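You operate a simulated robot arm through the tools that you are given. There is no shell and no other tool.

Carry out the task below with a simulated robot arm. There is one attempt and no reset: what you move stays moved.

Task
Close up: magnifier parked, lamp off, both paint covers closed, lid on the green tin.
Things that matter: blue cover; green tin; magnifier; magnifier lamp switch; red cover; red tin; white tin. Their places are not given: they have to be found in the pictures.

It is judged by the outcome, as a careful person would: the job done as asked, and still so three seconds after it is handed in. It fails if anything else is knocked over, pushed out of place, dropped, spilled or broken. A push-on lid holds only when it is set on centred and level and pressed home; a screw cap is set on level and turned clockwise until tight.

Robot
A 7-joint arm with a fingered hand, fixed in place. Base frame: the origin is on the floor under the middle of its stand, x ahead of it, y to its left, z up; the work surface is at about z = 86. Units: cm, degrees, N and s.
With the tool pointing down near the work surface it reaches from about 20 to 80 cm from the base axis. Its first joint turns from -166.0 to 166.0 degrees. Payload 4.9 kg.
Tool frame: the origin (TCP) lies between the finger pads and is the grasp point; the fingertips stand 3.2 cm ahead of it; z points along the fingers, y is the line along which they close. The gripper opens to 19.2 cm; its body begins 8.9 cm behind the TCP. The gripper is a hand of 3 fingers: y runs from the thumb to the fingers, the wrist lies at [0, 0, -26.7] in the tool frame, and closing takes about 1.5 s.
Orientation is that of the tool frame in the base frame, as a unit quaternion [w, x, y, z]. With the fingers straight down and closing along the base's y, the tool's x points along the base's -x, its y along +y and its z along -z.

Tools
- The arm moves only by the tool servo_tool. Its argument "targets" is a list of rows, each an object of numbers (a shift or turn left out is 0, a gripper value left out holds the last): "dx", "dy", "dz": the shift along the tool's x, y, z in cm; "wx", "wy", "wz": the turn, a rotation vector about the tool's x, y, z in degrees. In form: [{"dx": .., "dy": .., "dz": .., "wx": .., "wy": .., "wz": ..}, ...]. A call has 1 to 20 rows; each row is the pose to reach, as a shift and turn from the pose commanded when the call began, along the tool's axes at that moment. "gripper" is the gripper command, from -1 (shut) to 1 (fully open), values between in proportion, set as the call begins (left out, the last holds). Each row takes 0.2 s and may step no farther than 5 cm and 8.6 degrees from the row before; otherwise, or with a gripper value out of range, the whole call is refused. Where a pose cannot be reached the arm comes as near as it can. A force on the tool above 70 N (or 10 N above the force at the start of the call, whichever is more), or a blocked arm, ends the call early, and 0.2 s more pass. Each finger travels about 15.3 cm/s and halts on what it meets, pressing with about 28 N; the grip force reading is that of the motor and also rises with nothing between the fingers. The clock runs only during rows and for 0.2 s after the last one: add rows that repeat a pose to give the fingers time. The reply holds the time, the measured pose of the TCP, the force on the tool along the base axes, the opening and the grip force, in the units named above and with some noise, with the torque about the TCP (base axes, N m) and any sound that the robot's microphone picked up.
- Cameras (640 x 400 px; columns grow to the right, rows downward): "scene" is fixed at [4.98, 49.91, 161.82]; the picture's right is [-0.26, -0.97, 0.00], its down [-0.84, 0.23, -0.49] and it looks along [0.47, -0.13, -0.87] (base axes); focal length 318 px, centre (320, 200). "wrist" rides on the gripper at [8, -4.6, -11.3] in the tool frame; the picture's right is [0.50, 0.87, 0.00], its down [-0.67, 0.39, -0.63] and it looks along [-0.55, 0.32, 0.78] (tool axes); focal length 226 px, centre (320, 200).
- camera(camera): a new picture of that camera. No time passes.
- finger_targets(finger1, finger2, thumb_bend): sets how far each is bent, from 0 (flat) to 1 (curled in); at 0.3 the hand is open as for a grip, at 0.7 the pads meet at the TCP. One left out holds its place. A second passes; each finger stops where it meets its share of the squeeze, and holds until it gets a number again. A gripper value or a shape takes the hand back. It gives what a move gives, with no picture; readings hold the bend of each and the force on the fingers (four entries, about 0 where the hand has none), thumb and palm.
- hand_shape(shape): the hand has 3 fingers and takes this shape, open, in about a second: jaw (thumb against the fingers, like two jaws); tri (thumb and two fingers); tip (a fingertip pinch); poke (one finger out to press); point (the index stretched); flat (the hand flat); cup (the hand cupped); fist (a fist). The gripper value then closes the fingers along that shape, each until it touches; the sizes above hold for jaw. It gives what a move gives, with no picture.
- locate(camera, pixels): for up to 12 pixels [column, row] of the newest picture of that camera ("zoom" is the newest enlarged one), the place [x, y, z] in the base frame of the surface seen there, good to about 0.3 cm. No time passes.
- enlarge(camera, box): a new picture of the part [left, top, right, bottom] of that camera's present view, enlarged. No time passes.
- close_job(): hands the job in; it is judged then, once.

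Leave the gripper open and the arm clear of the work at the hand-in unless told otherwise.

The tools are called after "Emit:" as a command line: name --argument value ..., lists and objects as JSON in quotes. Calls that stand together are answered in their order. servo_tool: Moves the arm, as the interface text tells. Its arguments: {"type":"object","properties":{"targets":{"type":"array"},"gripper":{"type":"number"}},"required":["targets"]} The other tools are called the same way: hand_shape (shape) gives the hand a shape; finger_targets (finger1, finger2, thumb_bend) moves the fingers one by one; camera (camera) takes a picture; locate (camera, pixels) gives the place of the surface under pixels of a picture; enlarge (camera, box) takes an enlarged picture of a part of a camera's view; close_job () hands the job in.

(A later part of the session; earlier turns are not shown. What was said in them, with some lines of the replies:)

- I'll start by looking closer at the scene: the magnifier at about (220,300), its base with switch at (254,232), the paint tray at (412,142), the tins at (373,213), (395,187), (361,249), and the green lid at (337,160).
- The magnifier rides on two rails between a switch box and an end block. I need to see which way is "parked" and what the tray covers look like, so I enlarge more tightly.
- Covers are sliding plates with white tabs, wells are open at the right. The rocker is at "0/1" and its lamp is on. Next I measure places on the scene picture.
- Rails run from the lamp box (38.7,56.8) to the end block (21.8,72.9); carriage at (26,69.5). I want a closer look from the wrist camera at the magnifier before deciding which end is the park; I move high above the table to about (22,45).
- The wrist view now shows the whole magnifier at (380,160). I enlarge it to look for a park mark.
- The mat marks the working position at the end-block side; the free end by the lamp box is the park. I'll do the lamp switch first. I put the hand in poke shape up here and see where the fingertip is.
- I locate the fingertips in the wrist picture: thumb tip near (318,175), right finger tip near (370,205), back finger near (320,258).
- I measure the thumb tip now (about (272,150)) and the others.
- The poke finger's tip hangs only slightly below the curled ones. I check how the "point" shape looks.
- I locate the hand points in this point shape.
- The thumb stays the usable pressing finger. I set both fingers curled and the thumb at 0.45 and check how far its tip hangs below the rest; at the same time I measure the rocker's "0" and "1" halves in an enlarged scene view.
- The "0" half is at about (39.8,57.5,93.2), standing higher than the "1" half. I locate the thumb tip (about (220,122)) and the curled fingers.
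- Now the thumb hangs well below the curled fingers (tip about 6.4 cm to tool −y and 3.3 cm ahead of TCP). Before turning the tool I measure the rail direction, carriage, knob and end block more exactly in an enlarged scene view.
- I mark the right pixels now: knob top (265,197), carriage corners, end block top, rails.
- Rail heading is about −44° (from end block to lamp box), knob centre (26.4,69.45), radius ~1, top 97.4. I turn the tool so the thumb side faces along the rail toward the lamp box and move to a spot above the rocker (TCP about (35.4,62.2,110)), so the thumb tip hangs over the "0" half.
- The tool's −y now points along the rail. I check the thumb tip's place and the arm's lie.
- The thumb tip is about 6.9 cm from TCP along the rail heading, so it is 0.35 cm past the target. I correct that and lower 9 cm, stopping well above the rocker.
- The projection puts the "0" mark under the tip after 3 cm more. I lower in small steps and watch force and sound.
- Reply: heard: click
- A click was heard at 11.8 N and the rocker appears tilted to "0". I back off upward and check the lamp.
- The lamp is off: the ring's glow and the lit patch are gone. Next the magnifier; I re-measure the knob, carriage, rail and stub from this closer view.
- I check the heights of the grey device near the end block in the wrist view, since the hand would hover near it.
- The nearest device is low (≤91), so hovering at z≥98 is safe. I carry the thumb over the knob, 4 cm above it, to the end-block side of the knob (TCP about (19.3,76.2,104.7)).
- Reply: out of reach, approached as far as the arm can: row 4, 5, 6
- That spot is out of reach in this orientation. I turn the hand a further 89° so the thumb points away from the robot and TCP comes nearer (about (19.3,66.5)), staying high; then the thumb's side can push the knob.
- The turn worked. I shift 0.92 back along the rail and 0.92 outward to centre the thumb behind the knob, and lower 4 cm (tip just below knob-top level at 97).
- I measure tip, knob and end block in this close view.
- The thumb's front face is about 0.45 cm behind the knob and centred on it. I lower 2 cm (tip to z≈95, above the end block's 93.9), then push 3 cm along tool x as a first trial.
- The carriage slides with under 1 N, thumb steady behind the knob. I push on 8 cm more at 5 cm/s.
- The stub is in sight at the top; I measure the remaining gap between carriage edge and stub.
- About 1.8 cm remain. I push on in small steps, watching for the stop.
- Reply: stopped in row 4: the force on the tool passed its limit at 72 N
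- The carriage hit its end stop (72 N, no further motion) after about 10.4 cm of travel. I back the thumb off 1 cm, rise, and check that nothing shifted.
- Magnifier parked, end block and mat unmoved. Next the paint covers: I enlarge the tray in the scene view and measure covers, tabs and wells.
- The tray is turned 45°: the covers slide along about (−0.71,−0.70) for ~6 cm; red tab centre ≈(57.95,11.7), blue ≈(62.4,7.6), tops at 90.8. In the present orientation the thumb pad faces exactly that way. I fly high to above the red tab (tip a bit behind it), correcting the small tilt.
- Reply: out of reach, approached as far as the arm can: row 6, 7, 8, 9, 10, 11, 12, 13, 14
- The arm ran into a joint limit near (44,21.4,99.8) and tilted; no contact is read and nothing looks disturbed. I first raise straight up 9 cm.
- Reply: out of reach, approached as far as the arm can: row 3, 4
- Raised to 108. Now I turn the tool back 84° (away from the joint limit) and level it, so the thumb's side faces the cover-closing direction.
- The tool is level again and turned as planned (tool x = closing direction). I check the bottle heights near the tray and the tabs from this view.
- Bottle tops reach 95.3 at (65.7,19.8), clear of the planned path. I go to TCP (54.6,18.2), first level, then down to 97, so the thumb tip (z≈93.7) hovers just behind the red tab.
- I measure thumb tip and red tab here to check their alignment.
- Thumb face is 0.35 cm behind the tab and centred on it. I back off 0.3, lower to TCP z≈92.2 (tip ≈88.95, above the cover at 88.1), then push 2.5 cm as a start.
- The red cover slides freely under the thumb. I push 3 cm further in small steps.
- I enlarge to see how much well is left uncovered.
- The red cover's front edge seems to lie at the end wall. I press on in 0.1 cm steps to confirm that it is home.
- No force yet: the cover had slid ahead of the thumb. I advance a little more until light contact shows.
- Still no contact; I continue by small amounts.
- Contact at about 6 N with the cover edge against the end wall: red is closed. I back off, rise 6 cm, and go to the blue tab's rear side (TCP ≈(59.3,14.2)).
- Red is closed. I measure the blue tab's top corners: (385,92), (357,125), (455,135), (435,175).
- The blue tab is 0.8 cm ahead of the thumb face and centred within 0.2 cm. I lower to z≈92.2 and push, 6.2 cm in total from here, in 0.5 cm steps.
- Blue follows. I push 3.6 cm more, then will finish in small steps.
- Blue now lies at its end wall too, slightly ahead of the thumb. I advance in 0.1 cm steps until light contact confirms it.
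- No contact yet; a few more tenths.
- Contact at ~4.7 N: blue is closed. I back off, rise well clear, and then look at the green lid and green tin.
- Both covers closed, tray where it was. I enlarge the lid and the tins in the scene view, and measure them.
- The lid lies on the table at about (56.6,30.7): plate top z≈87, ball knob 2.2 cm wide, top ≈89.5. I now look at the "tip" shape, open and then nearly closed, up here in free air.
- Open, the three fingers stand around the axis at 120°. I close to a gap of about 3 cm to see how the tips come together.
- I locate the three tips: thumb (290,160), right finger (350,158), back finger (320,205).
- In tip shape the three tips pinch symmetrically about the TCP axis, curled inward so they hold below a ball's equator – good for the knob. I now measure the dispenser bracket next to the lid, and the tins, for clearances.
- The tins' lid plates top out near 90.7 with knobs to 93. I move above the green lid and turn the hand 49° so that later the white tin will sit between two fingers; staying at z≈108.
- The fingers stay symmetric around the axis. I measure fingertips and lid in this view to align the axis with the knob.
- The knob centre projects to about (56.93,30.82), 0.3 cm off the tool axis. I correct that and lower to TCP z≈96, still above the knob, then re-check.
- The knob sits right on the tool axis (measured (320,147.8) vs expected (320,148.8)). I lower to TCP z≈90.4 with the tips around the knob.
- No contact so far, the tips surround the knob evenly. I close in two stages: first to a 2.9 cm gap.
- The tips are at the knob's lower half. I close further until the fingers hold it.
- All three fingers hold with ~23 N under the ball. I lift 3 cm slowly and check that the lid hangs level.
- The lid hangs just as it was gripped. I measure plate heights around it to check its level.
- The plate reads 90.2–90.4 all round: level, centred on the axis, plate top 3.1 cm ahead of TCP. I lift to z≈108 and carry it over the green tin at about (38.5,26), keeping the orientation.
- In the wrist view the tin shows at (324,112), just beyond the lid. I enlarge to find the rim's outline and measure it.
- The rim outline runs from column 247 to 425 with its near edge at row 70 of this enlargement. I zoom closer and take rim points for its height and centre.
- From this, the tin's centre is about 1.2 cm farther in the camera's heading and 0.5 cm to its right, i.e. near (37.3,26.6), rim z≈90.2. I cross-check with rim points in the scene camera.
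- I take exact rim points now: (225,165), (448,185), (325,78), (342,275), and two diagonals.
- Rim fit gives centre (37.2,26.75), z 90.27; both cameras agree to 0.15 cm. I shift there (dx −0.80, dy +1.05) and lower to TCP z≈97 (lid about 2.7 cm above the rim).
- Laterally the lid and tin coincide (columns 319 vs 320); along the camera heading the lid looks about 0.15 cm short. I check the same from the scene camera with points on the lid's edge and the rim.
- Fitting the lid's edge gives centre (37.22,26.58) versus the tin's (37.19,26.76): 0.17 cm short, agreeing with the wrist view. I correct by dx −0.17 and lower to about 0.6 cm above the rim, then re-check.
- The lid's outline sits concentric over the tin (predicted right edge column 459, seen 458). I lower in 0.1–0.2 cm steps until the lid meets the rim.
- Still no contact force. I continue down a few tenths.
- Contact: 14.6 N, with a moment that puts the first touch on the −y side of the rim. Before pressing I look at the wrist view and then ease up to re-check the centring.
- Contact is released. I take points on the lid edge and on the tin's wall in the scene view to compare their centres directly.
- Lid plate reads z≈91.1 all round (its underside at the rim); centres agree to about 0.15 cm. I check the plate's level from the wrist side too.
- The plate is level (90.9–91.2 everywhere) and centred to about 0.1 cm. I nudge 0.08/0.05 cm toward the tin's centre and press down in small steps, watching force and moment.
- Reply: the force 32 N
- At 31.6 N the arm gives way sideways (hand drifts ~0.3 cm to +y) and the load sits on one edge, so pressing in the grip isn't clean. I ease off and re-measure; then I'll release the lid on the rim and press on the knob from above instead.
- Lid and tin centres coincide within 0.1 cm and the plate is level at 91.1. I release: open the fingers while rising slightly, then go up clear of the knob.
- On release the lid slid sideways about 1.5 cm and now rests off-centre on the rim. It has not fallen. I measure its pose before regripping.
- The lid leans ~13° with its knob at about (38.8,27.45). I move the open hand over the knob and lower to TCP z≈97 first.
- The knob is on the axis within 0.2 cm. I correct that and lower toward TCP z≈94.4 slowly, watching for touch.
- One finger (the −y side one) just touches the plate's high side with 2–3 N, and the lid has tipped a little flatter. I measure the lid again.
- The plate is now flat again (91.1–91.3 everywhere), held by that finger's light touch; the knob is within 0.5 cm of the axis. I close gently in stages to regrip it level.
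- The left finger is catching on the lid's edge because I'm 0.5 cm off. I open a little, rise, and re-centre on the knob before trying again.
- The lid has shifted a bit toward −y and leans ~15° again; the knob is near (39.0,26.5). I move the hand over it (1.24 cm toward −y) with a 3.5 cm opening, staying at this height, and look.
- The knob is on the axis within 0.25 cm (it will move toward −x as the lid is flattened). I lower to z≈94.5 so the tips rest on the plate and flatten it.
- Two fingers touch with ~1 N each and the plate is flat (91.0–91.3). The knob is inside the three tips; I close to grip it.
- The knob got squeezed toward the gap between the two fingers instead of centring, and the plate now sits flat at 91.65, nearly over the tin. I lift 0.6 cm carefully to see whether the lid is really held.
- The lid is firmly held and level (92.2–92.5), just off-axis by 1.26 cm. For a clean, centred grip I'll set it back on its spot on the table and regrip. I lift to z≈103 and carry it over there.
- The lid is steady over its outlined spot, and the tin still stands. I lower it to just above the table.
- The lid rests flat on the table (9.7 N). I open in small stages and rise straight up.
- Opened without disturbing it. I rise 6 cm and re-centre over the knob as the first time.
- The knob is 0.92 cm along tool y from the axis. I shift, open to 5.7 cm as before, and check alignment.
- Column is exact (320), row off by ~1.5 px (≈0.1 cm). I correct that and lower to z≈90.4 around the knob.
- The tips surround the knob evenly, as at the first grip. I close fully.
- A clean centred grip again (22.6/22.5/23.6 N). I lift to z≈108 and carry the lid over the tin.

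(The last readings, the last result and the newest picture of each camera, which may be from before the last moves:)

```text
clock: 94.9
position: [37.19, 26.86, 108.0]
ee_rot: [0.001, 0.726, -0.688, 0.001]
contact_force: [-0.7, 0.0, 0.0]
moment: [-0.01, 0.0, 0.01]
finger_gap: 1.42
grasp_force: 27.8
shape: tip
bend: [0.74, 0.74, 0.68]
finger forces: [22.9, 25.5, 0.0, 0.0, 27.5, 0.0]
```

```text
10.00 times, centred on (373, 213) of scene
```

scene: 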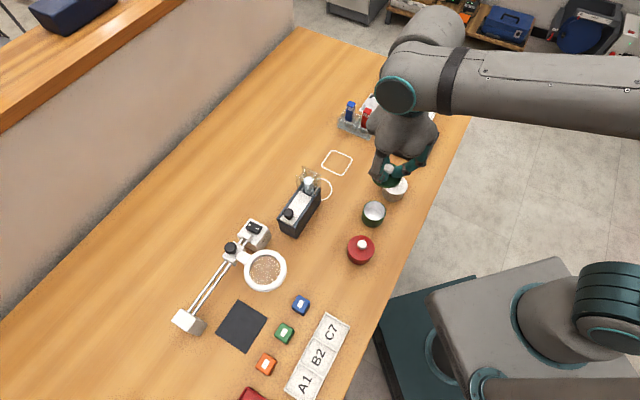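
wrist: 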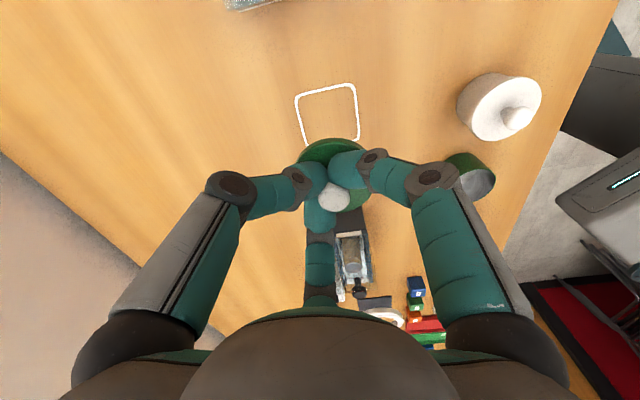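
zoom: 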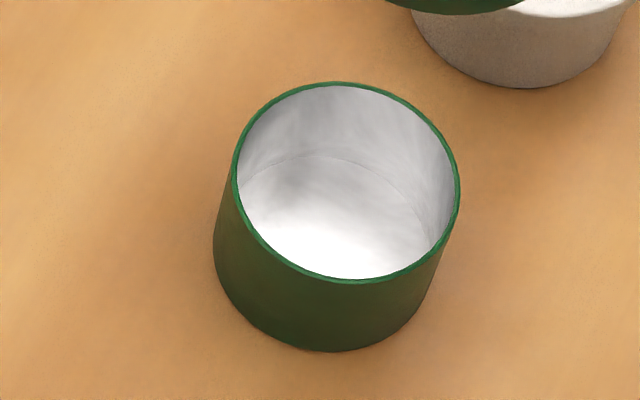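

The tin moved about 2 mm from its first place; its centre is now ≈0.21 cm toward −y from the lid's axis. I shift (dx +0.21, dy −0.05), lower to z≈97 and compare again.

Emit:
servo_tool --targets '[{"dx": 0.1, "dy": -0.03, "dz": 1}, {"dx": 0.21, "dy": -0.05, "dz": 3.5}, {"dx": 0.21, "dy": -0.05, "dz": 6.5}, {"dx": 0.21, "dy": -0.05, "dz": 9.5}, {"dx": 0.21, "dy": -0.05, "dz": 11}, {"dx": 0.21, "dy": -0.05, "dz": 11}]'

Emit:
enlarge --camera "wrist" --box '[270, 100, 370, 180]'

Emit:
enlarge --camera "scene" --box '[353, 188, 398, 233]'

```text
clock: 96.3
position: [37.08, 26.65, 97.03]
ee_rot: [0.001, 0.725, -0.688, 0.0]
contact_force: [0.4, 0.3, -0.1]
moment: [0.02, -0.02, -0.01]
finger_gap: 1.41
grasp_force: 28.3
shape: tip
bend: [0.74, 0.74, 0.68]
finger forces: [23.5, 26.5, 0.0, 0.0, 28.1, 0.1]
```

```text
5.00 times, centred on (320, 140) of wrist
```

zoom: 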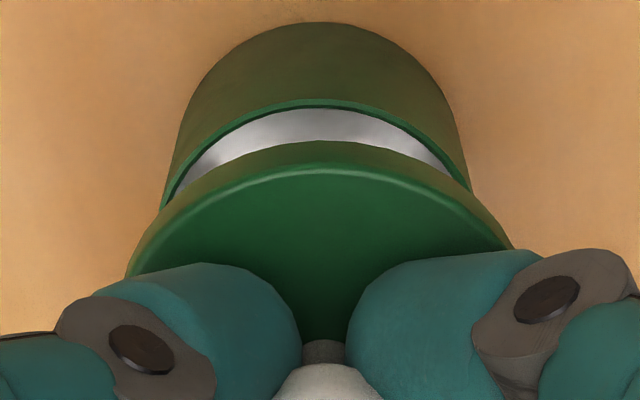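

```text
8.89 times, centred on (376, 210) of scene
```

zoom: 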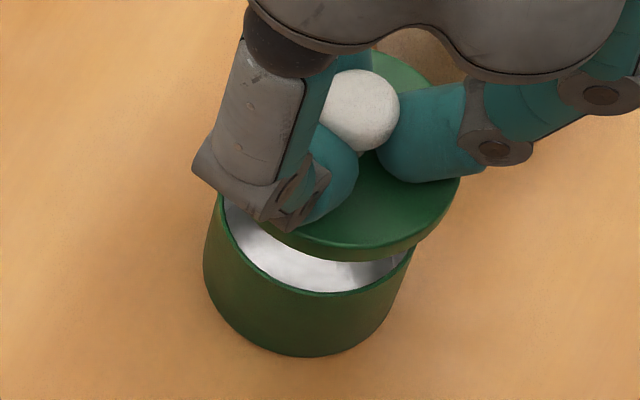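

I zoom in on the left and right sides where lid and tin outlines are both visible, to compare their centre lines.

Emit:
enlarge --camera "wrist" --box '[280, 105, 360, 155]'

Emit:
locate --camera "zoom" --pixels '[[316, 120], [200, 165], [440, 165], [120, 225], [520, 225], [318, 180], [200, 235], [440, 235]]'

```text
8.00 times, centred on (320, 130) of wrist
```

zoom: 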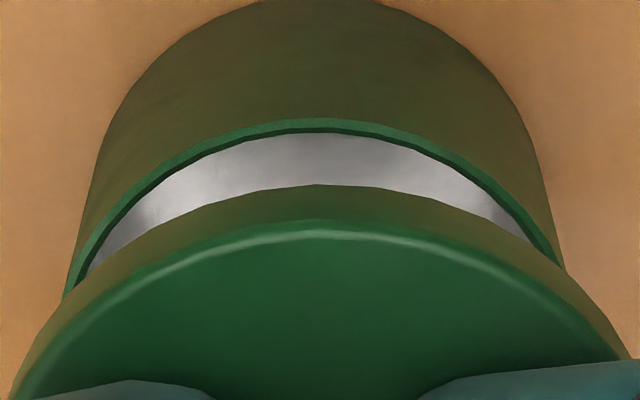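

```text
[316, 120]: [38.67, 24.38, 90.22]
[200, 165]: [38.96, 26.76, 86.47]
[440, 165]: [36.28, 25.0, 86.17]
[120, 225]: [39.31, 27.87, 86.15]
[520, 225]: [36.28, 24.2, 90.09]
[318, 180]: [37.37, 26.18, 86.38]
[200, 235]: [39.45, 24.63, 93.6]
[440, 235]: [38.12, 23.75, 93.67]
```

Both views say the lid should go about 0.15–0.18 cm toward +y. I apply dx −0.15 and lower to just above the rim (z≈94.5).

Emit:
servo_tool --targets '[{"dx": -0.15}, {"dx": -0.15, "dz": 1.0}, {"dx": -0.15, "dz": 2.0}, {"dx": -0.15, "dz": 2.5}, {"dx": -0.15, "dz": 2.5}]'

Emit:
enlarge --camera "scene" --box '[353, 188, 398, 233]'

Emit:
enlarge --camera "wrist" --box '[270, 100, 370, 180]'

```text
clock: 97.5
position: [37.07, 26.81, 94.54]
ee_rot: [0.002, 0.725, -0.688, 0.0]
contact_force: [-0.8, 0.6, -0.3]
moment: [0.0, 0.01, -0.01]
finger_gap: 1.4
grasp_force: 28.3
shape: tip
bend: [0.74, 0.74, 0.68]
finger forces: [23.7, 26.8, 0.0, 0.0, 28.2, 0.0]
```

```text
8.89 times, centred on (376, 210) of scene
```

zoom: 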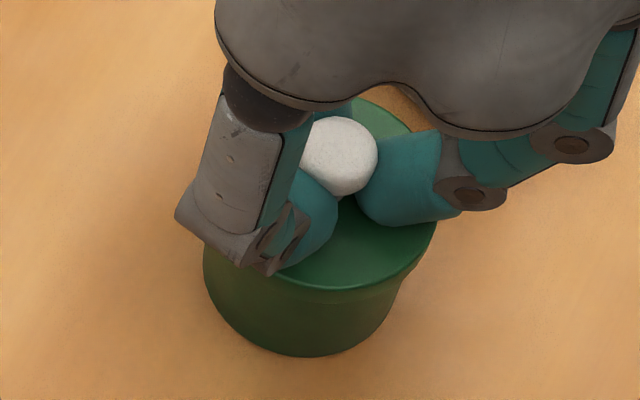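

```text
5.00 times, centred on (320, 140) of wrist
```

zoom: 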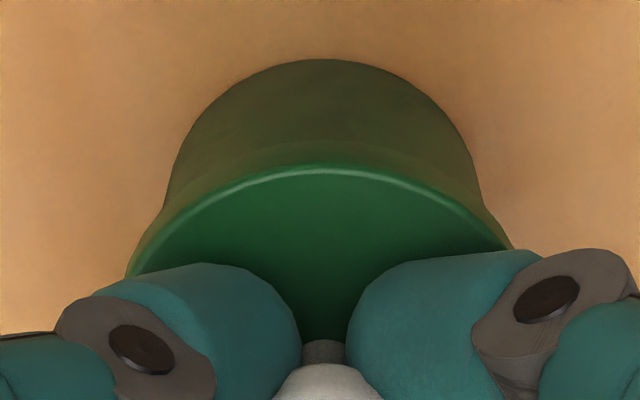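

Now the outline matches prediction (right edge 437 vs 436, near edge 290 vs 293). I lower 0.5 cm to light contact and read the moment.

Emit:
servo_tool --targets '[{"dz": 0.2}, {"dz": 0.35}, {"dz": 0.45}, {"dz": 0.5}, {"dz": 0.5}]'

```text
clock: 98.7
position: [37.19, 26.77, 94.05]
ee_rot: [0.0, 0.725, -0.688, 0.001]
contact_force: [0.2, 0.8, 0.3]
moment: [-0.03, -0.01, 0.0]
finger_gap: 1.38
grasp_force: 28.3
shape: tip
bend: [0.74, 0.74, 0.68]
finger forces: [23.8, 26.9, 0.0, 0.0, 28.2, 0.1]
```

No contact yet at 94.05 – lower than the earlier touch, a good sign. I go on in 0.1 cm steps.

Emit:
servo_tool --targets '[{"dz": 0.1}, {"dz": 0.15}, {"dz": 0.2}, {"dz": 0.2}]'

```text
clock: 99.7
position: [37.1, 26.74, 93.9]
ee_rot: [0.0, 0.725, -0.689, 0.0]
contact_force: [-0.4, -0.5, -0.3]
moment: [-0.03, -0.01, -0.02]
finger_gap: 1.42
grasp_force: 27.9
shape: tip
bend: [0.74, 0.74, 0.68]
finger forces: [24.0, 26.8, 0.0, 0.0, 28.4, 0.0]
```

At 93.9 the skirt must already be around the rim. I keep lowering gently.

Emit:
servo_tool --targets '[{"dz": 0.1}, {"dz": 0.2}, {"dz": 0.3}, {"dz": 0.3}]'

Emit:
enlarge --camera "scene" --box '[353, 188, 398, 233]'

Emit:
enlarge --camera "wrist" --box '[270, 100, 370, 180]'

```text
clock: 100.7
position: [37.05, 26.83, 93.72]
ee_rot: [-0.001, 0.726, -0.688, 0.001]
contact_force: [-5.0, -4.6, 20.0]
moment: [-0.22, 0.21, -0.02]
finger_gap: 1.45
grasp_force: 28.0
shape: tip
bend: [0.74, 0.74, 0.68]
finger forces: [36.9, 34.1, 0.0, 0.1, 32.9, 0.0]
heard: snap
```

```text
8.89 times, centred on (376, 210) of scene
```

zoom: 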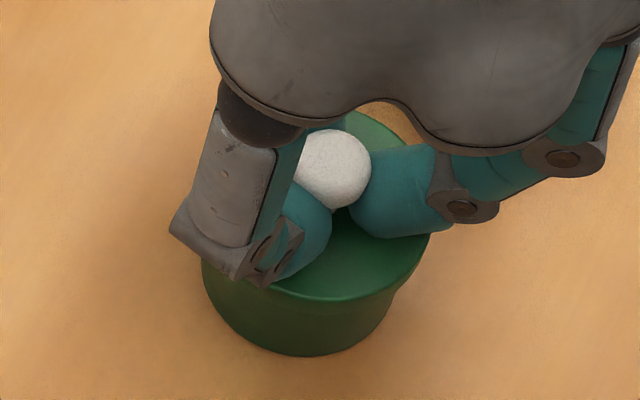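

```text
5.00 times, centred on (320, 140) of wrist
```

zoom: 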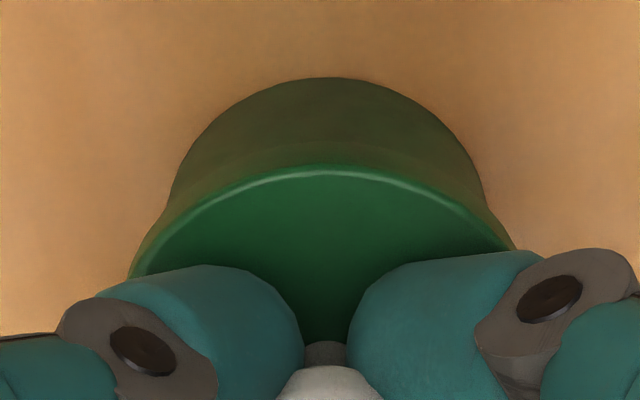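

A "snap" was heard at 20 N: the lid went home. I check the plate's height and level before releasing.

Emit:
locate --camera "zoom" --pixels '[[200, 225], [260, 185], [320, 172], [380, 182], [450, 215], [320, 220], [320, 260], [160, 258]]'

Emit:
enlarge --camera "scene" --box '[353, 188, 398, 233]'

Emit:
locate --camera "zoom" --pixels '[[320, 293], [360, 290], [290, 285], [400, 270], [420, 245], [350, 255], [350, 225], [390, 140]]'

```text
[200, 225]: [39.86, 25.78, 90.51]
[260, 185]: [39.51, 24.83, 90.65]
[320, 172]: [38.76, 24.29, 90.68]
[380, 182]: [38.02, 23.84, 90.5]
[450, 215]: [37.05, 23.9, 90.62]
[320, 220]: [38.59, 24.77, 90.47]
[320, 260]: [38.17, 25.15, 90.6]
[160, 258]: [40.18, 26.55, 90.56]
```

```text
8.89 times, centred on (376, 210) of scene
```

zoom: 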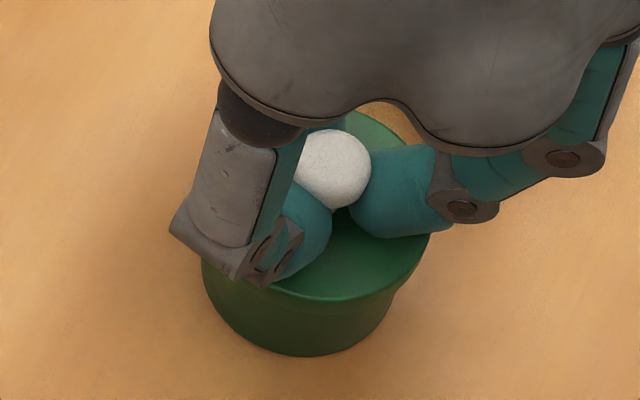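

```text
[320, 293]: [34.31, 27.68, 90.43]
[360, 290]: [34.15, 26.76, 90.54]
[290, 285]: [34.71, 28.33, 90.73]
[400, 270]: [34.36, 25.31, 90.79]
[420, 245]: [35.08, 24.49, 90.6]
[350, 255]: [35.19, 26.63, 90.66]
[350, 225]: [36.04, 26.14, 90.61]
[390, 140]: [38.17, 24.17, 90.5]
```

The plate is at 90.6 everywhere – level, home, same as the other tins. I unload slightly and open the fingers in small stages.

Emit:
servo_tool --targets '[{"dz": -0.1}, {"dz": -0.15}, {"dz": -0.15}]'

Emit:
servo_tool --targets '[{"dz": 0}, {"dz": 0}, {"dz": 0}]' --gripper -0.78

Emit:
servo_tool --targets '[{"dz": 0}, {"dz": 0}, {"dz": 0}]' --gripper -0.65

Emit:
enlarge --camera "scene" --box '[353, 188, 398, 233]'

Emit:
enlarge --camera "wrist" --box '[240, 100, 400, 240]'

```text
clock: 101.5
position: [37.27, 26.74, 93.54]
ee_rot: [0.0, 0.725, -0.689, 0.0]
contact_force: [0.8, 0.2, 11.6]
moment: [-0.02, -0.08, 0.01]
finger_gap: 1.44
grasp_force: 27.9
shape: tip
bend: [0.74, 0.74, 0.68]
finger forces: [31.3, 31.2, 0.0, 0.0, 37.0, 0.0]
```

```text
clock: 102.3
position: [37.15, 26.71, 93.61]
ee_rot: [0.0, 0.726, -0.688, 0.0]
contact_force: [-1.4, 0.5, 10.0]
moment: [0.0, 0.04, 0.01]
finger_gap: 2.11
grasp_force: 0.1
shape: tip
bend: [0.76, 0.75, 0.67]
finger forces: [12.7, 7.9, 0.0, 0.0, 13.6, 0.0]
```

```text
clock: 103.1
position: [37.23, 26.76, 93.76]
ee_rot: [0.0, 0.725, -0.688, -0.001]
contact_force: [-0.9, -0.7, 12.4]
moment: [-0.03, -0.01, 0.0]
finger_gap: 3.27
grasp_force: 0.0
shape: tip
bend: [0.78, 0.78, 0.67]
finger forces: [3.8, 3.2, 0.1, 0.0, 5.7, 0.0]
```

```text
8.89 times, centred on (376, 210) of scene
```

zoom: 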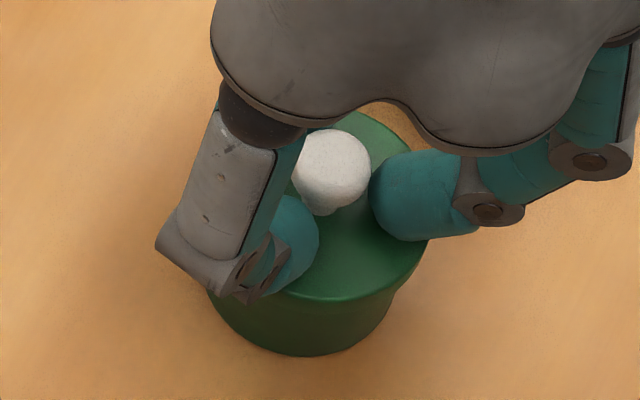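

```text
2.86 times, centred on (320, 170) of wrist
```

zoom: 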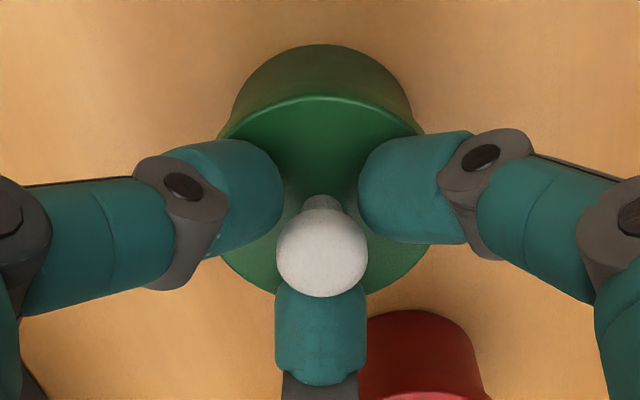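

The knob is free inside the open tips and the lid stays put. I rise straight up, slowly at first.

Emit:
servo_tool --targets '[{"dz": -0.4}, {"dz": -1.0}, {"dz": -2.0}, {"dz": -4}, {"dz": -8}, {"dz": -12}, {"dz": -15}, {"dz": -15}]'

Emit:
camera --camera "wrist"

Emit:
enlarge --camera "scene" --box '[320, 150, 420, 270]'

```text
clock: 104.9
position: [37.28, 26.74, 108.61]
ee_rot: [0.001, 0.725, -0.689, 0.0]
contact_force: [-0.2, -0.4, -1.0]
moment: [-0.02, 0.03, 0.03]
finger_gap: 3.36
grasp_force: 0.1
shape: tip
bend: [0.77, 0.77, 0.7]
finger forces: [0.0, 0.0, 0.1, 0.0, 0.0, 0.0]
```

```text
taken
```

wrist: 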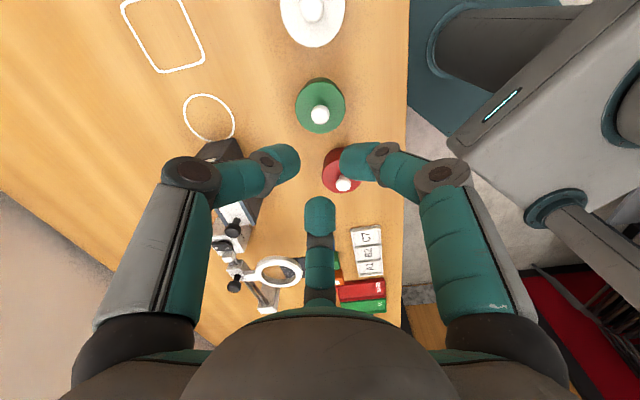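

```text
3.33 times, centred on (370, 210) of scene
```

zoom: 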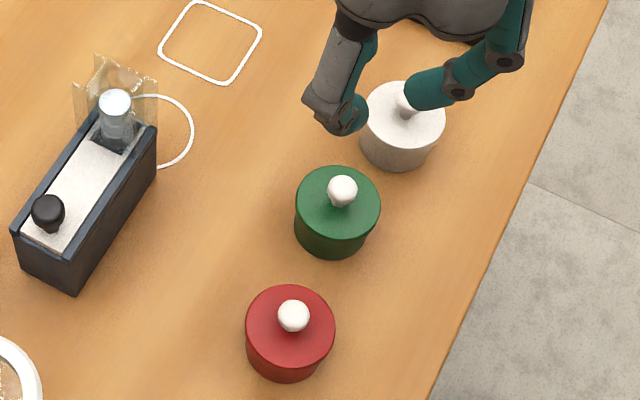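

The green tin is closed like its neighbours. I rise to z≈123, move near the starting pose and open the hand fully, then check everything.

Emit:
servo_tool --targets '[{"dz": -4}, {"dz": -8}, {"dz": -12}, {"dz": -14.5}, {"dx": -4, "dy": -1.5, "dz": -14.5}, {"dx": -8, "dy": -3.5, "dz": -14.5}, {"dx": -11.9, "dy": -5.9, "dz": -14.5}, {"dx": -11.9, "dy": -5.9, "dz": -14.5}]'

Emit:
hand_shape --shape "jaw"

Emit:
camera --camera "scene"

Emit:
camera --camera "wrist"

```text
clock: 106.7
position: [42.53, 38.97, 123.13]
ee_rot: [0.001, 0.726, -0.688, 0.0]
contact_force: [0.2, 0.4, -0.3]
moment: [-0.02, -0.01, -0.03]
finger_gap: 3.37
grasp_force: 0.1
shape: tip
bend: [0.77, 0.77, 0.7]
finger forces: [0.0, 0.0, 0.0, 0.1, 0.1, 0.0]
```

```text
clock: 107.6
position: [42.48, 38.99, 123.18]
ee_rot: [0.0, 0.725, -0.689, 0.0]
contact_force: [0.2, -0.2, -0.1]
moment: [0.02, -0.01, 0.01]
finger_gap: 19.19
grasp_force: 0.1
shape: jaw
bend: [0.3, 0.3, 0.3]
finger forces: [0.0, 0.0, 0.0, 0.0, 0.1, 0.0]
```

```text
taken
```

scene: 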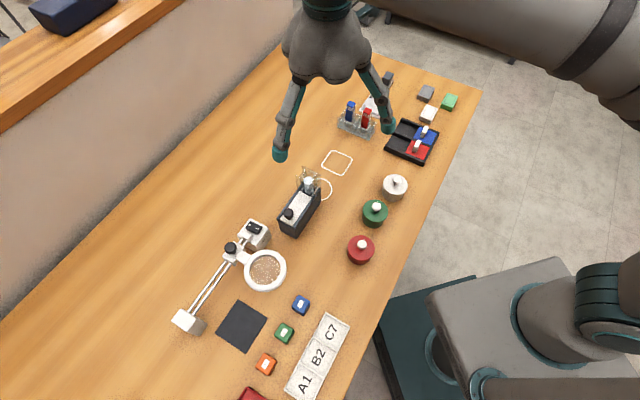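

```text
taken
```

wrist: 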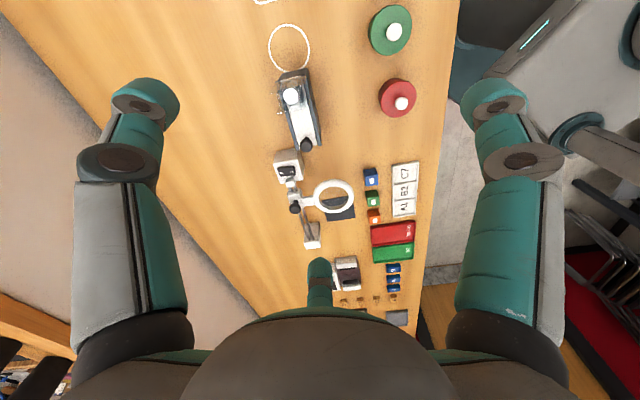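

The hand is open and clear. I take a last close look at the tray, tin, magnifier carriage and rocker.

Emit:
enlarge --camera "scene" --box '[160, 200, 320, 360]'

Emit:
enlarge --camera "scene" --box '[225, 210, 295, 295]'

Emit:
enlarge --camera "scene" --box '[380, 110, 450, 170]'

Emit:
enlarge --camera "scene" --box '[340, 170, 410, 270]'

```text
2.50 times, centred on (240, 280) of scene
```

zoom: 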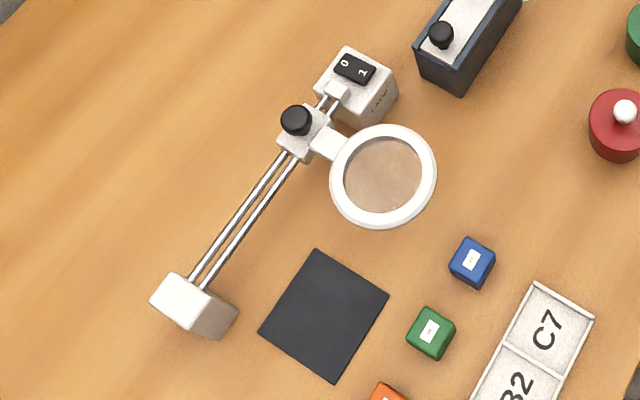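

```text
4.71 times, centred on (260, 252) of scene
```

zoom: 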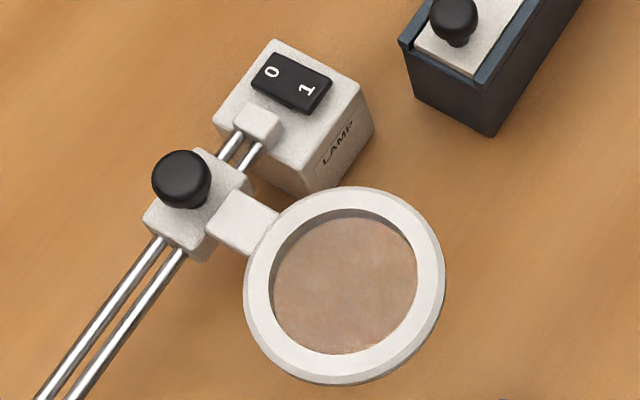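

```text
6.67 times, centred on (415, 140) of scene
```

zoom: 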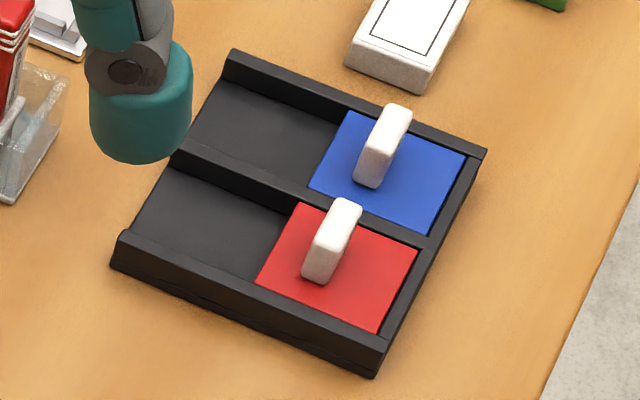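

```text
4.00 times, centred on (375, 220) of scene
```

zoom: 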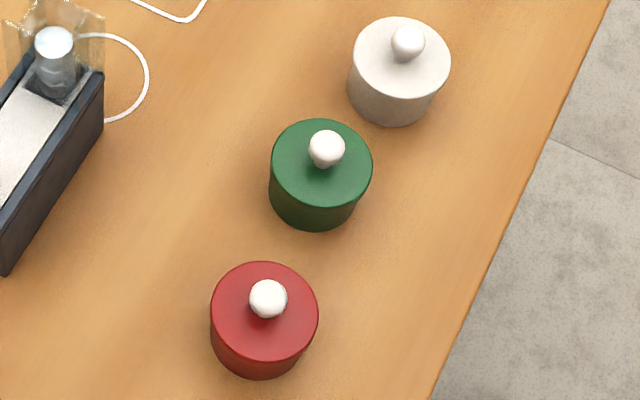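

Everything checks out:
- **Magnifier:** its carriage is at the lamp-box end stop, clear of the mat.
- **Lamp:** off, with the rocker on "0".
- **Paint covers:** red and blue are both against their end walls.
- **Green tin:** the lid is level and snapped home. The tin moved about 2–3 mm while I fitted the lid. The other things in view look where they were.

The hand is open and clear, so I hand the job in.

Emit:
close_job

```text
The job is handed in.
```

The close-up is done and handed in; the result of the check was not shown to me.

- **Magnifier:** it is pushed to its end stop beside the lamp box, clear of the dark mat. Nothing on it is marked "park". I took that end as the parked position because the mat looked like the working area.
- **Lamp:** it is off. I pressed the switch to "0", heard a click, and the ring light went out.
- **Paint covers:** red and blue are both slid shut against their end walls.
- **Green tin:** the lid is on and level, and it snapped home when pressed. Its top sits at the same height as the lids on the red and white tins.

- **Lid retry:** on the first try the lid slid off-centre when I let go and leaned on the rim. I lifted it off, set it back on its table spot, gripped it again and fitted it properly.
- **Tin position:** the green tin ended up about 2–3 mm from where it started. I saw nothing else knocked over or moved.

The arm is raised clear of the work with the hand open.
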